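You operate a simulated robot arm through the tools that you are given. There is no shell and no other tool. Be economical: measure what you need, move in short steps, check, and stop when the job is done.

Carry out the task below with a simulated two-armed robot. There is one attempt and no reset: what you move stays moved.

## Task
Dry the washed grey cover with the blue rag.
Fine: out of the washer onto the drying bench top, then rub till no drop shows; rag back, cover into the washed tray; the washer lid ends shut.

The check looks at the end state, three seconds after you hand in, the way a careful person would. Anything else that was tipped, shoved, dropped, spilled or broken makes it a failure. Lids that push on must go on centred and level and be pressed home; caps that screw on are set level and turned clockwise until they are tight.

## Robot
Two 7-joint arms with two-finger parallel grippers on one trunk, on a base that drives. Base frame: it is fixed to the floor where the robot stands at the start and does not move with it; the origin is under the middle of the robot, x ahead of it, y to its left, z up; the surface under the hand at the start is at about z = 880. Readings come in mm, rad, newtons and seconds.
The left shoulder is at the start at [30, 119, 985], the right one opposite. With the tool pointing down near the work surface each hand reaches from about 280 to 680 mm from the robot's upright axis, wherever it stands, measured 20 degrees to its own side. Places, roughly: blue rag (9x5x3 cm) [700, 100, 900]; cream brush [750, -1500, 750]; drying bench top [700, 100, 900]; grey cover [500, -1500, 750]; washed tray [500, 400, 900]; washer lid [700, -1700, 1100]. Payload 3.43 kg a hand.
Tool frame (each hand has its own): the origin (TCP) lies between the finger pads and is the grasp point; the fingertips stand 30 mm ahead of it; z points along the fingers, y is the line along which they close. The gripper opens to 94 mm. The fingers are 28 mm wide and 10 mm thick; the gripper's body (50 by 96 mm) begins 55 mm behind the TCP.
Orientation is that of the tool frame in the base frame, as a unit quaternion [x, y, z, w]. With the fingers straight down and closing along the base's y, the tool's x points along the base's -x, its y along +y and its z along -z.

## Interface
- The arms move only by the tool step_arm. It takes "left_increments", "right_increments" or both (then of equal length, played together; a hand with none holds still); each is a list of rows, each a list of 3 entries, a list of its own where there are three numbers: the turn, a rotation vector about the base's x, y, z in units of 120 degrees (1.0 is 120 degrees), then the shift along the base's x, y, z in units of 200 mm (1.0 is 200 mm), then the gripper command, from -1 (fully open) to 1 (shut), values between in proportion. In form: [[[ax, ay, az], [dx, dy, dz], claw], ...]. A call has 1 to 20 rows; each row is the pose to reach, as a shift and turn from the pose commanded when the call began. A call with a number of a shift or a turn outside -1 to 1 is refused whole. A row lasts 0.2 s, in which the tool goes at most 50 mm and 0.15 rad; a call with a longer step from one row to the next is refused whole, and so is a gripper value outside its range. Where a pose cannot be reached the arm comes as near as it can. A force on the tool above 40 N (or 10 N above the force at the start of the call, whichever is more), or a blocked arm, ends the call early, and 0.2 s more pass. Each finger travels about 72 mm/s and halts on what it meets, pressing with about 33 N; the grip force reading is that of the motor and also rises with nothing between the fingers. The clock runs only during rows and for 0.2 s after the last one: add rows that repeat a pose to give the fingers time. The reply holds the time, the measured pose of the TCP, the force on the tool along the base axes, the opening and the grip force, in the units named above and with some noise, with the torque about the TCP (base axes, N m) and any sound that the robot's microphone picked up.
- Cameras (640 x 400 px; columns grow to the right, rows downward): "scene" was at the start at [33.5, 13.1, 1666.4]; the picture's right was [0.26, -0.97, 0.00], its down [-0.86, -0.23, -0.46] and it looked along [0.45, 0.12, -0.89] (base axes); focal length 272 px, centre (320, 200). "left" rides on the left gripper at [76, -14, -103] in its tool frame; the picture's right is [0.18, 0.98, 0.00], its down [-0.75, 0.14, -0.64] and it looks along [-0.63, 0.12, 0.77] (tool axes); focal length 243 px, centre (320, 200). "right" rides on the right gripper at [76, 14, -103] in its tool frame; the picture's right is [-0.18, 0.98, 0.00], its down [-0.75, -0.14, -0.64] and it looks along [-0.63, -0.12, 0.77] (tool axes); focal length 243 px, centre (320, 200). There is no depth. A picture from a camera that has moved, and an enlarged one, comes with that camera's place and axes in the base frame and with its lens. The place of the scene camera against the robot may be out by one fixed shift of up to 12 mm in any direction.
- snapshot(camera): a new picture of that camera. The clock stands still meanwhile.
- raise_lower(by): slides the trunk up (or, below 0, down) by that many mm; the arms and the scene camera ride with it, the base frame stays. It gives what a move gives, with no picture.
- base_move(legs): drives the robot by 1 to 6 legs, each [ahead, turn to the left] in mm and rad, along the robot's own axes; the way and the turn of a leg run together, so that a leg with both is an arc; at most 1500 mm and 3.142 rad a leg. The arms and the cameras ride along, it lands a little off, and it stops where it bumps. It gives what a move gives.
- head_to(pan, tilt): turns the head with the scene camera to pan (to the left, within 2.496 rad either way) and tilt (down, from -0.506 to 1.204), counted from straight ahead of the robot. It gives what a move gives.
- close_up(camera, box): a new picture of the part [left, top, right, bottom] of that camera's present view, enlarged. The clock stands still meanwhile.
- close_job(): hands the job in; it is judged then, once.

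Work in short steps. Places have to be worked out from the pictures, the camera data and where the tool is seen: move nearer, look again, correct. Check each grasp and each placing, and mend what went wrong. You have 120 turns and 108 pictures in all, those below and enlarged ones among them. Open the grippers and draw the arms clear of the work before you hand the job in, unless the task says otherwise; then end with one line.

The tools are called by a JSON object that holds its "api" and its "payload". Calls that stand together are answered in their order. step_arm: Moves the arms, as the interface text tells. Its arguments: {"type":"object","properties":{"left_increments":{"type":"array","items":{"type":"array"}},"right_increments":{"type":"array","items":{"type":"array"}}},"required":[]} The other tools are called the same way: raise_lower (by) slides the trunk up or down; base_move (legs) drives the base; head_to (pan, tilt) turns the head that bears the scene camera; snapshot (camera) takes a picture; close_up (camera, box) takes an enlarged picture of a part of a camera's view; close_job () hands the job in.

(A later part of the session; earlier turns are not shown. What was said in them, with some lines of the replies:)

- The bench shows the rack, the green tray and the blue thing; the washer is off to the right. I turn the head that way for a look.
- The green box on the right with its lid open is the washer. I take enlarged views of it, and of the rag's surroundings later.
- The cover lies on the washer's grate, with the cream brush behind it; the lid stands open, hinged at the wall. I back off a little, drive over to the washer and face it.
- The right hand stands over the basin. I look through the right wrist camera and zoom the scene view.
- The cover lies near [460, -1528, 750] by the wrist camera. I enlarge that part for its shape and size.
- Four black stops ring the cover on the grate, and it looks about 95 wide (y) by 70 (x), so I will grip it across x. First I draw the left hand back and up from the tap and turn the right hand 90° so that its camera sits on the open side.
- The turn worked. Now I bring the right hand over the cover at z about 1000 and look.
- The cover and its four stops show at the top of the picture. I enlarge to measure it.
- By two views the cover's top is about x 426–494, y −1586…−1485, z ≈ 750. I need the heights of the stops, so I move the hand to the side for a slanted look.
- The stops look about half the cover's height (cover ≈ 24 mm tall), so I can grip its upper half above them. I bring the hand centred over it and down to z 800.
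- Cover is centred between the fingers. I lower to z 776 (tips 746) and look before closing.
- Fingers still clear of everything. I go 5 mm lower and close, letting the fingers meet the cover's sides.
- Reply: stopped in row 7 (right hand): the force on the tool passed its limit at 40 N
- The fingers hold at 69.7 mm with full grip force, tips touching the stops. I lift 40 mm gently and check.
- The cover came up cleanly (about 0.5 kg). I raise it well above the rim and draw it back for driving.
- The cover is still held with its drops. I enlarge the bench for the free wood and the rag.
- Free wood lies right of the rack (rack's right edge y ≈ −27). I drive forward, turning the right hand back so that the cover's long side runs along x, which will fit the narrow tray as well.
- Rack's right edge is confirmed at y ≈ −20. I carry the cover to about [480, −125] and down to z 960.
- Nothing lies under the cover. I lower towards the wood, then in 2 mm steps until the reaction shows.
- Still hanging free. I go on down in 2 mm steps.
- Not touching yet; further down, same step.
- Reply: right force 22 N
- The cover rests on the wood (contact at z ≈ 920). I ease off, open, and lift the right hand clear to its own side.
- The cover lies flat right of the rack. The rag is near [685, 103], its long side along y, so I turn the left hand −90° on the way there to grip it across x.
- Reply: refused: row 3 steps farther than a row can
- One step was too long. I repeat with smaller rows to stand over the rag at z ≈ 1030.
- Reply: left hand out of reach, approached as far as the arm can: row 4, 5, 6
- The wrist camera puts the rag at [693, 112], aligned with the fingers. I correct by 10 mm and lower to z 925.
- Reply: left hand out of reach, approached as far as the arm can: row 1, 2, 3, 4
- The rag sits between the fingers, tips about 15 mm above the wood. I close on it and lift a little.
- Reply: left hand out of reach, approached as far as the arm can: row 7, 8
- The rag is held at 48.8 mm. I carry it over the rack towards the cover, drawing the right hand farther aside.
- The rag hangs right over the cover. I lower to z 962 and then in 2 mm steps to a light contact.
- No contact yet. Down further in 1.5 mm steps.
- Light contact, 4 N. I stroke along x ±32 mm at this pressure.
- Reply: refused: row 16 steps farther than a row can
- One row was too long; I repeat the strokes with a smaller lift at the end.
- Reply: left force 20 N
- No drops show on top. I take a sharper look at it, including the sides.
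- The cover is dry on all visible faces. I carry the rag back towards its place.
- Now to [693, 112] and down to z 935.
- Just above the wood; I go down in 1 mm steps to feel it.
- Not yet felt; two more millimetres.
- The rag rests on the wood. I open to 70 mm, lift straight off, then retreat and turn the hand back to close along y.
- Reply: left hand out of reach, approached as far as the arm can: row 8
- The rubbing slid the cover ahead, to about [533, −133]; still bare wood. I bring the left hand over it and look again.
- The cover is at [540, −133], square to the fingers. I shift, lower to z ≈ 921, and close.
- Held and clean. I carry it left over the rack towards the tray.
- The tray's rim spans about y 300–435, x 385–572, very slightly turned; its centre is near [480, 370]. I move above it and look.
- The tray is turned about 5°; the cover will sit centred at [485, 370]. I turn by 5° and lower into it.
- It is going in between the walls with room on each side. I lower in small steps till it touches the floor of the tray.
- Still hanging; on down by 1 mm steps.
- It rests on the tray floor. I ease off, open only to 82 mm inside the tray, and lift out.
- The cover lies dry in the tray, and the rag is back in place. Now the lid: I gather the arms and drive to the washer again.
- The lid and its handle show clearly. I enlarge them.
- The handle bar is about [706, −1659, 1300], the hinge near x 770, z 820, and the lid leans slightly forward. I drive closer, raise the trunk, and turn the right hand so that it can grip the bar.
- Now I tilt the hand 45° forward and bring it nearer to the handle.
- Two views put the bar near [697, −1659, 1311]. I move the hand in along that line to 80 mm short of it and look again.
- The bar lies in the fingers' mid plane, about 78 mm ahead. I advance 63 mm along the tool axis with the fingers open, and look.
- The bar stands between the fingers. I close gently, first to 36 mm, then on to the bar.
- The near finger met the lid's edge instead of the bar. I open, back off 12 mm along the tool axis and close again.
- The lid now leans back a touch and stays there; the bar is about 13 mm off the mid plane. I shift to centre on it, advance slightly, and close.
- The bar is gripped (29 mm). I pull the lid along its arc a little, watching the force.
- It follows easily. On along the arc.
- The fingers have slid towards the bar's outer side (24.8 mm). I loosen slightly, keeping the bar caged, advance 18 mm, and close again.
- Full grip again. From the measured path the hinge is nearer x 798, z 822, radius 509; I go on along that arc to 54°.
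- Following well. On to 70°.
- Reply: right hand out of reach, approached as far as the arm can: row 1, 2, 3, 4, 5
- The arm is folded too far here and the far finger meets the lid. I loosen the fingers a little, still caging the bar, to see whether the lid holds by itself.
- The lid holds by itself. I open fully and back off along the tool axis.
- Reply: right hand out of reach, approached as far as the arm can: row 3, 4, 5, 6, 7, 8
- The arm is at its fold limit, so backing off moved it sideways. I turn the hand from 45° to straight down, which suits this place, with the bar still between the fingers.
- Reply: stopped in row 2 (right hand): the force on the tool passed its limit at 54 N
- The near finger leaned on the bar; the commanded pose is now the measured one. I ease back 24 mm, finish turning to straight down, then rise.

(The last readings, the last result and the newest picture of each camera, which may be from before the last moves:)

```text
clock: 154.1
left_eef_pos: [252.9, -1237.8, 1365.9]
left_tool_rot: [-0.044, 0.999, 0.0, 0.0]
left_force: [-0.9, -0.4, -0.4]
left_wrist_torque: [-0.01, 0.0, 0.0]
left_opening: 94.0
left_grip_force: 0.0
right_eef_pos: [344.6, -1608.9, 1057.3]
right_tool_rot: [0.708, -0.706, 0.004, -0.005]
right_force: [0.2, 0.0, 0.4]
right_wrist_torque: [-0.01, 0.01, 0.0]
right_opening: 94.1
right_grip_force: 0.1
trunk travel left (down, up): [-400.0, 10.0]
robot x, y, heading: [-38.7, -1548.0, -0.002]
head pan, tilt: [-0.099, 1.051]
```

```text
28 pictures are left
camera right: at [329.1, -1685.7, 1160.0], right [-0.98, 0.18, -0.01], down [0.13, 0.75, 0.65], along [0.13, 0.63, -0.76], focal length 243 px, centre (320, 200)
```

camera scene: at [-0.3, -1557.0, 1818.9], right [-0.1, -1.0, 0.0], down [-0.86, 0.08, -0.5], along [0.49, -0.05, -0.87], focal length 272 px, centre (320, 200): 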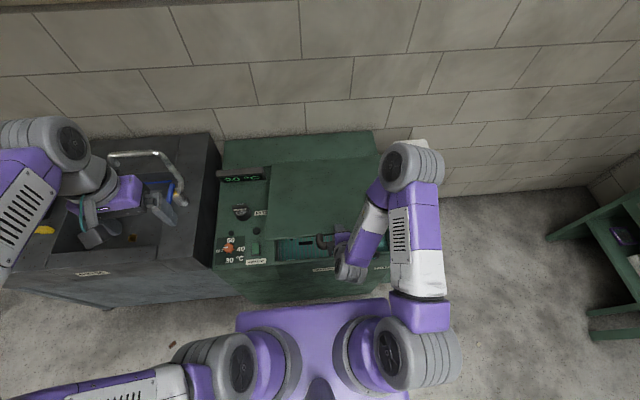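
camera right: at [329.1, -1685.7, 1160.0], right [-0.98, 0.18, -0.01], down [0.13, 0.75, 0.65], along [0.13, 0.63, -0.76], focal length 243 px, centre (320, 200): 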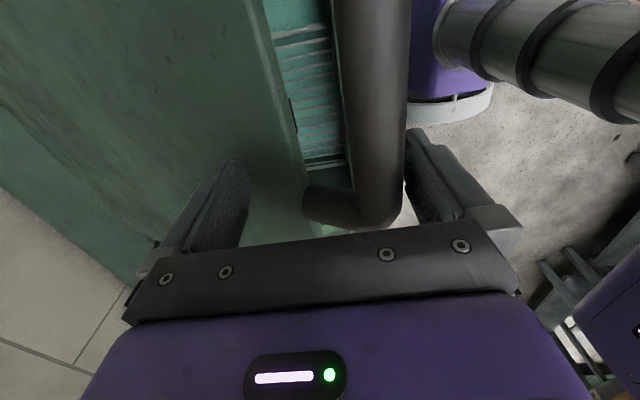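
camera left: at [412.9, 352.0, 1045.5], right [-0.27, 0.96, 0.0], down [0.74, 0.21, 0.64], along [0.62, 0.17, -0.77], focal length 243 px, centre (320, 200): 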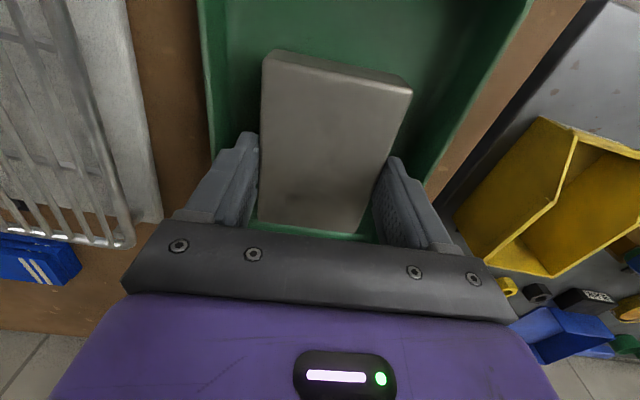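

The hand is straight down and free. I lift it out and up, shifting over the lid's middle, and close the fingers for pushing.

{"api": "step_arm", "payload": {"right_increments": [[[0, 0, 0], [0, 0, 0.15], -1], [[0, 0, 0], [0, 0, 0.35], -1], [[0, 0, 0], [0, 0, 0.55], -1], [[0, 0, 0], [0, 0, 0.75], -1], [[0, 0, 0], [0.15, -0.1, 0.75], -0.5], [[0, 0, 0], [0.3, -0.2, 0.75], 0], [[0, 0, 0], [0.35, -0.35, 0.75], 0.5], [[0, 0, 0], [0.35, -0.35, 0.75], 1], [[0, 0, 0], [0.35, -0.35, 0.75], 1], [[0, 0, 0], [0.35, -0.35, 0.75], 1]]}}

{"api": "snapshot", "payload": {"camera": "right"}}

{"api": "snapshot", "payload": {"camera": "scene"}}

```text
clock: 156.3
left_eef_pos: [251.3, -1239.5, 1365.2]
left_tool_rot: [-0.043, 0.999, 0.0, 0.0]
left_force: [0.7, 0.0, 0.7]
left_wrist_torque: [-0.03, 0.04, 0.01]
left_opening: 94.1
left_grip_force: 0.1
right_eef_pos: [414.0, -1680.5, 1208.2]
right_tool_rot: [0.709, -0.705, 0.005, -0.007]
right_force: [0.0, -1.1, -0.2]
right_wrist_torque: [0.0, 0.01, 0.01]
right_opening: 0.0
right_grip_force: 33.2
trunk travel left (down, up): [-400.0, 10.0]
robot x, y, heading: [-35.1, -1547.8, 0.001]
head pan, tilt: [-0.099, 1.051]
```

```text
27 pictures are left
camera right: at [399.2, -1756.6, 1309.6], right [-0.98, 0.18, -0.01], down [0.13, 0.75, 0.65], along [0.13, 0.63, -0.76], focal length 243 px, centre (320, 200)
```

right: 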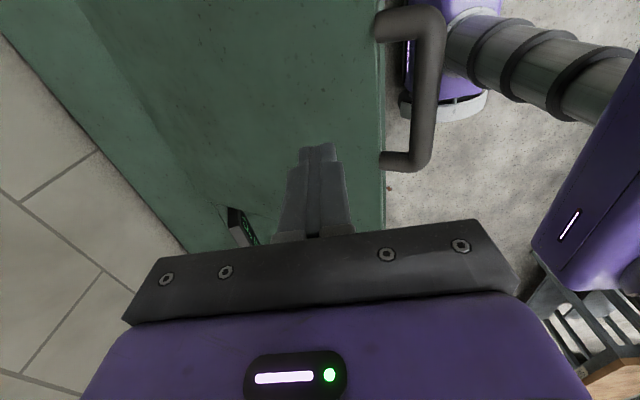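

```text
26 pictures are left
camera scene: at [-1.6, -1559.6, 1818.8], right [-0.1, -1.0, 0.0], down [-0.86, 0.08, -0.5], along [0.49, -0.05, -0.87], focal length 272 px, centre (320, 200)
```

scene: 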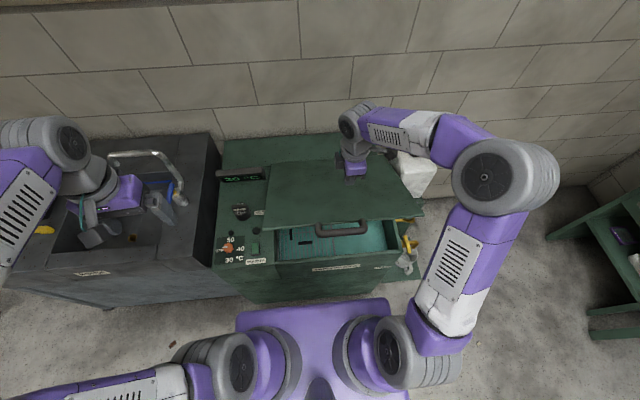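

The lid stands about 23° open, hand above its front part. I lower onto it and press it down along its arc.

{"api": "step_arm", "payload": {"right_increments": [[[0, 0, 0], [0.02, 0, -0.22], 1], [[0, 0, 0], [0.02, 0, -0.44], 1], [[0, 0, 0], [0.02, 0, -0.66], 1], [[0, 0, 0], [0.02, 0, -0.84], 1], [[0, 0, 0], [0.02, 0, -0.92], 1], [[0, 0, 0], [0.01, 0, -1.0], 1], [[0, 0, 0], [0.01, 0, -1.0], 1]]}}

```text
clock: 157.9
left_eef_pos: [251.4, -1238.1, 1365.7]
left_tool_rot: [-0.043, 0.999, 0.0, 0.001]
left_force: [0.0, 0.5, 0.2]
left_wrist_torque: [-0.03, 0.01, 0.02]
left_opening: 94.2
left_grip_force: 0.1
right_eef_pos: [416.5, -1680.1, 1007.5]
right_tool_rot: [0.708, -0.706, 0.004, -0.006]
right_force: [1.1, 0.5, -0.2]
right_wrist_torque: [-0.05, -0.01, -0.01]
right_opening: 0.2
right_grip_force: 32.9
trunk travel left (down, up): [-400.0, 10.0]
robot x, y, heading: [-37.6, -1548.6, 0.002]
head pan, tilt: [-0.099, 1.051]
```

No contact yet or very light. I continue down in short steps.

{"api": "step_arm", "payload": {"right_increments": [[[0, 0, 0], [-0.01, 0, -0.08], 1], [[0, 0, 0], [-0.03, 0, -0.16], 1], [[0, 0, 0], [-0.05, 0, -0.24], 1], [[0, 0, 0], [-0.07, 0, -0.32], 1], [[0, 0, 0], [-0.08, 0, -0.4], 1], [[0, 0, 0], [-0.09, 0, -0.48], 1], [[0, 0, 0], [-0.09, 0, -0.48], 1]]}}

{"api": "snapshot", "payload": {"camera": "scene"}}

```text
clock: 159.5
left_eef_pos: [252.5, -1239.8, 1364.5]
left_tool_rot: [-0.042, 0.999, 0.0, 0.0]
left_force: [-0.9, -0.5, 0.9]
left_wrist_torque: [0.02, -0.01, 0.0]
left_opening: 94.0
left_grip_force: 0.1
right_eef_pos: [398.2, -1678.8, 912.3]
right_tool_rot: [0.709, -0.705, 0.005, -0.006]
right_force: [0.3, -0.2, 0.9]
right_wrist_torque: [0.03, 0.01, 0.0]
right_opening: 0.2
right_grip_force: 33.2
trunk travel left (down, up): [-400.0, 10.0]
robot x, y, heading: [-42.5, -1549.2, 0.002]
head pan, tilt: [-0.099, 1.051]
```

```text
25 pictures are left
camera scene: at [-1.9, -1559.5, 1818.9], right [-0.1, -1.0, 0.0], down [-0.86, 0.08, -0.5], along [0.49, -0.05, -0.87], focal length 272 px, centre (320, 200)
```

scene: 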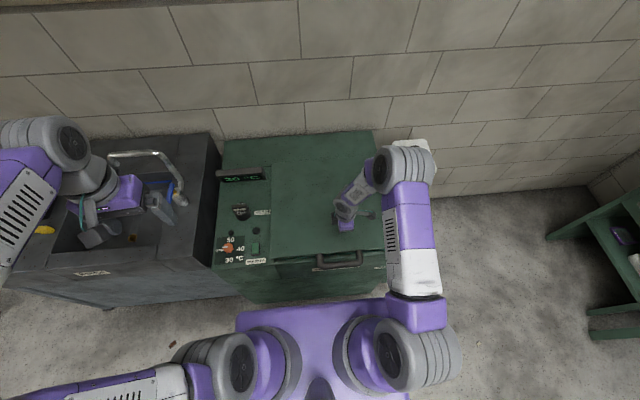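

The lid looks almost down. I press on until a firm reaction shows.

{"api": "step_arm", "payload": {"right_increments": [[[0, 0, 0], [0, 0, -0.04], 1], [[0, 0, 0], [0, 0, -0.08], 1], [[0, 0, 0], [0, 0, -0.12], 1], [[0, 0, 0], [0, 0, -0.16], 1], [[0, 0, 0], [0, 0, -0.2], 1], [[0, 0, 0], [0, 0, -0.24], 1], [[0, 0, 0], [0, 0, -0.28], 1]]}}

{"api": "snapshot", "payload": {"camera": "right"}}

{"api": "close_up", "payload": {"camera": "scene", "box": [210, 120, 420, 300]}}

```text
clock: 161.1
left_eef_pos: [250.8, -1240.0, 1366.1]
left_tool_rot: [-0.043, 0.999, 0.0, 0.0]
left_force: [0.8, -0.4, -0.6]
left_wrist_torque: [-0.02, 0.06, 0.06]
left_opening: 93.9
left_grip_force: 0.1
right_eef_pos: [398.0, -1680.3, 861.9]
right_tool_rot: [0.708, -0.706, 0.006, -0.006]
right_force: [-9.8, -1.0, 26.7]
right_wrist_torque: [0.17, 0.44, 0.0]
right_opening: 0.0
right_grip_force: 32.6
trunk travel left (down, up): [-400.0, 10.0]
robot x, y, heading: [-38.7, -1548.2, -0.002]
head pan, tilt: [-0.099, 1.051]
stopped in row 7 (right hand): the force on the tool passed its limit at 48 N (the readings are from after the stop); the commanded pose is now the measured one
```

```text
24 pictures are left
camera right: at [382.3, -1755.6, 964.2], right [-0.98, 0.18, -0.02], down [0.13, 0.75, 0.64], along [0.13, 0.63, -0.77], focal length 243 px, centre (320, 200)
```

right: 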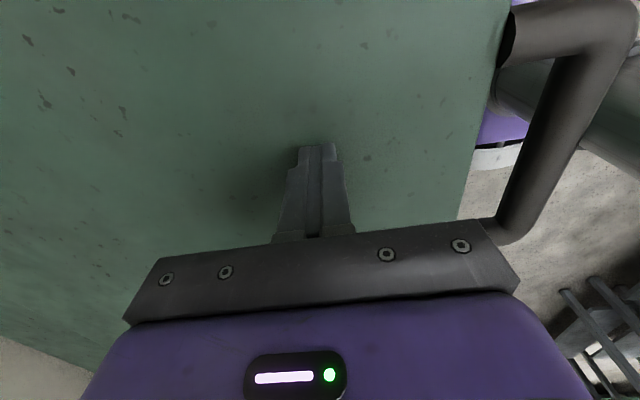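

```text
2.22 times, centred on (315, 210) of scene
camera zoom: at [-3.8, -1559.1, 1819.1], right [-0.1, -1.0, 0.0], down [-0.86, 0.08, -0.5], along [0.5, -0.05, -0.87], focal length 606 px, centre (331, 178)
```

zoom: 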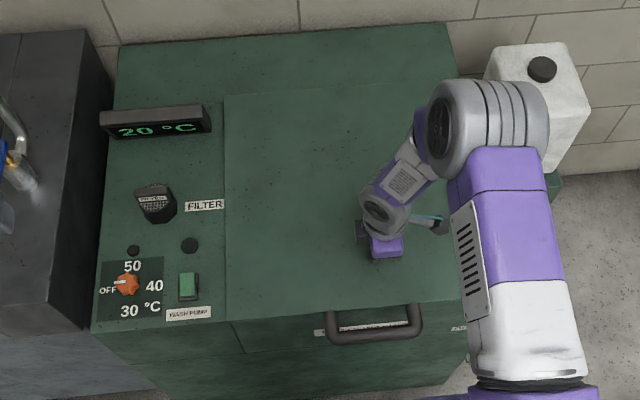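

The lid is flush and firm. I lift the hand away, open it, back the robot off, and check that the lid stays shut.

{"api": "step_arm", "payload": {"right_increments": [[[0, 0, 0], [0, 0, 0.15], 1], [[0, 0, 0], [0, 0, 0.35], 0.5], [[0, 0, 0], [0, 0, 0.55], 0], [[0, 0, 0], [0, 0, 0.75], -0.5], [[0, 0, 0], [0, 0, 0.95], -1], [[0, 0, 0], [0, 0, 1.0], -1], [[0, 0, 0], [0, 0, 1.0], -1]]}}

{"api": "step_arm", "payload": {"right_increments": [[[0, 0, 0], [0, 0, 0.2], -1], [[0, 0, 0], [0, 0, 0.4], -1], [[0, 0, 0], [0, 0, 0.6], -1], [[0, 0, 0], [0, 0, 0.6], -1]]}}

{"api": "base_move", "payload": {"legs": [[-250, 0]]}}

{"api": "snapshot", "payload": {"camera": "scene"}}

{"api": "close_up", "payload": {"camera": "scene", "box": [210, 60, 430, 210]}}

```text
clock: 162.7
left_eef_pos: [250.7, -1239.4, 1364.7]
left_tool_rot: [-0.042, 0.999, 0.001, 0.0]
left_force: [0.8, -1.2, -0.7]
left_wrist_torque: [0.02, -0.01, 0.02]
left_opening: 93.8
left_grip_force: 0.0
right_eef_pos: [399.7, -1680.3, 1060.8]
right_tool_rot: [0.708, -0.706, 0.006, -0.005]
right_force: [-0.7, 1.1, 0.4]
right_wrist_torque: [-0.01, 0.02, -0.02]
right_opening: 93.9
right_grip_force: 0.1
trunk travel left (down, up): [-400.0, 10.0]
robot x, y, heading: [-35.3, -1549.4, 0.005]
head pan, tilt: [-0.099, 1.051]
```

```text
clock: 163.7
left_eef_pos: [252.6, -1238.4, 1365.2]
left_tool_rot: [-0.043, 0.999, 0.0, 0.0]
left_force: [-0.3, -0.8, 0.7]
left_wrist_torque: [-0.02, 0.05, 0.01]
left_opening: 94.0
left_grip_force: 0.1
right_eef_pos: [399.1, -1681.0, 1180.3]
right_tool_rot: [0.708, -0.706, 0.005, -0.005]
right_force: [0.5, -0.2, 0.4]
right_wrist_torque: [0.0, -0.01, 0.02]
right_opening: 94.0
right_grip_force: 0.1
trunk travel left (down, up): [-400.0, 10.0]
robot x, y, heading: [-38.4, -1546.4, -0.003]
head pan, tilt: [-0.099, 1.051]
```

```text
clock: 165.5
left_eef_pos: [3.0, -1238.4, 1364.6]
left_tool_rot: [-0.044, 0.999, 0.0, 0.0]
left_force: [0.1, 0.7, 0.1]
left_wrist_torque: [-0.02, -0.02, -0.01]
left_opening: 93.9
left_grip_force: 0.0
right_eef_pos: [149.3, -1680.1, 1179.8]
right_tool_rot: [0.709, -0.705, 0.005, -0.007]
right_force: [0.0, -0.3, -1.2]
right_wrist_torque: [0.01, -0.02, 0.02]
right_opening: 94.1
right_grip_force: 0.1
trunk travel left (down, up): [-400.0, 10.0]
robot x, y, heading: [-288.7, -1549.3, 0.005]
head pan, tilt: [-0.099, 1.051]
```

```text
22 pictures are left
camera scene: at [-251.3, -1560.0, 1818.8], right [-0.1, -1.0, 0.0], down [-0.86, 0.08, -0.5], along [0.49, -0.05, -0.87], focal length 272 px, centre (320, 200)
```

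scene: 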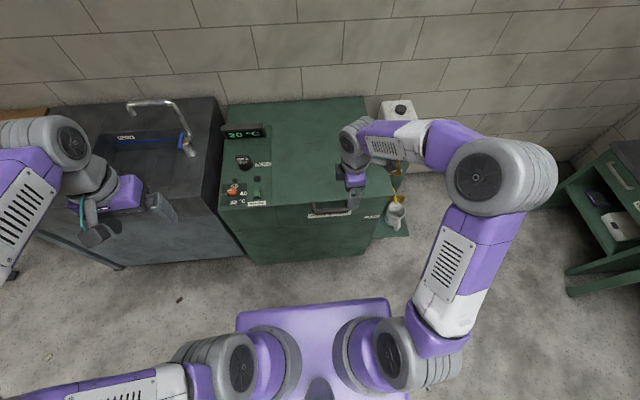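

```text
2.67 times, centred on (320, 135) of scene
camera zoom: at [-251.3, -1560.0, 1818.8], right [-0.1, -1.0, 0.0], down [-0.86, 0.08, -0.5], along [0.49, -0.05, -0.87], focal length 727 px, centre (320, 373)
```

zoom: 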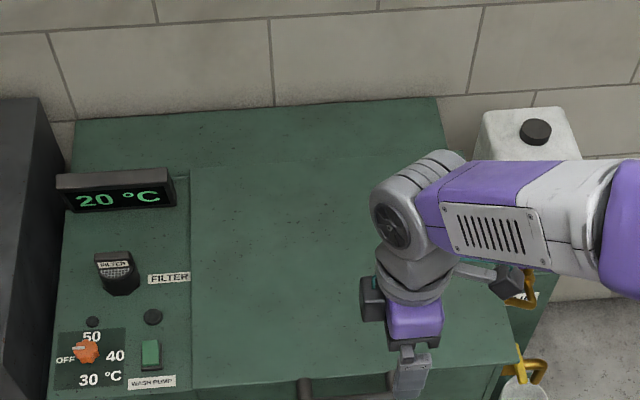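

The lid stays shut. One last look over at the bench before handing in.

{"api": "head_to", "payload": {"pan": 1.05, "tilt": 0.45}}

{"api": "close_up", "payload": {"camera": "scene", "box": [200, 100, 440, 300]}}

```text
clock: 166.9
left_eef_pos: [0.8, -1240.4, 1364.6]
left_tool_rot: [-0.044, 0.999, -0.001, 0.001]
left_force: [0.1, -0.1, 0.2]
left_wrist_torque: [0.0, 0.04, 0.01]
left_opening: 94.1
left_grip_force: 0.1
right_eef_pos: [148.9, -1680.5, 1180.6]
right_tool_rot: [0.71, -0.704, 0.006, -0.006]
right_force: [-0.2, 0.2, -0.1]
right_wrist_torque: [-0.02, 0.04, -0.02]
right_opening: 94.1
right_grip_force: 0.1
trunk travel left (down, up): [-400.0, 10.0]
robot x, y, heading: [-291.2, -1551.5, 0.004]
head pan, tilt: [1.051, 0.45]
```

```text
2.00 times, centred on (320, 200) of scene
camera zoom: at [-272.2, -1473.8, 1867.8], right [0.87, -0.49, 0.0], down [-0.22, -0.38, -0.9], along [0.45, 0.78, -0.44], focal length 545 px, centre (320, 200)
```

zoom: 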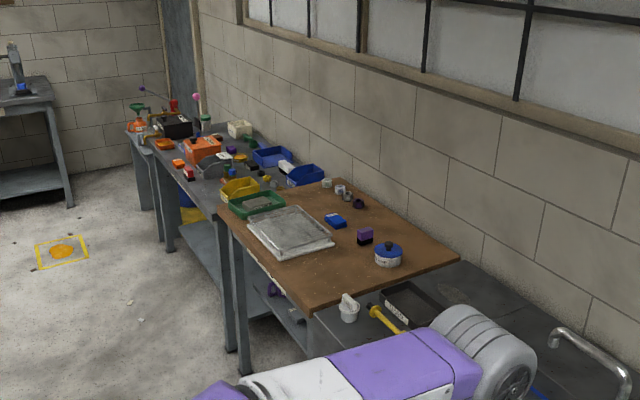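

All is in place: the cover in the tray, the rag on the bench, the lid shut, the grippers open and clear. I hand the job in.

{"api": "close_job", "payload": {}}

```text
The job is handed in.
```

The grey cover has been rubbed dry, with no drops showing, and lies in the washed tray; the blue rag is back in its place on the bench and the washer lid is shut.
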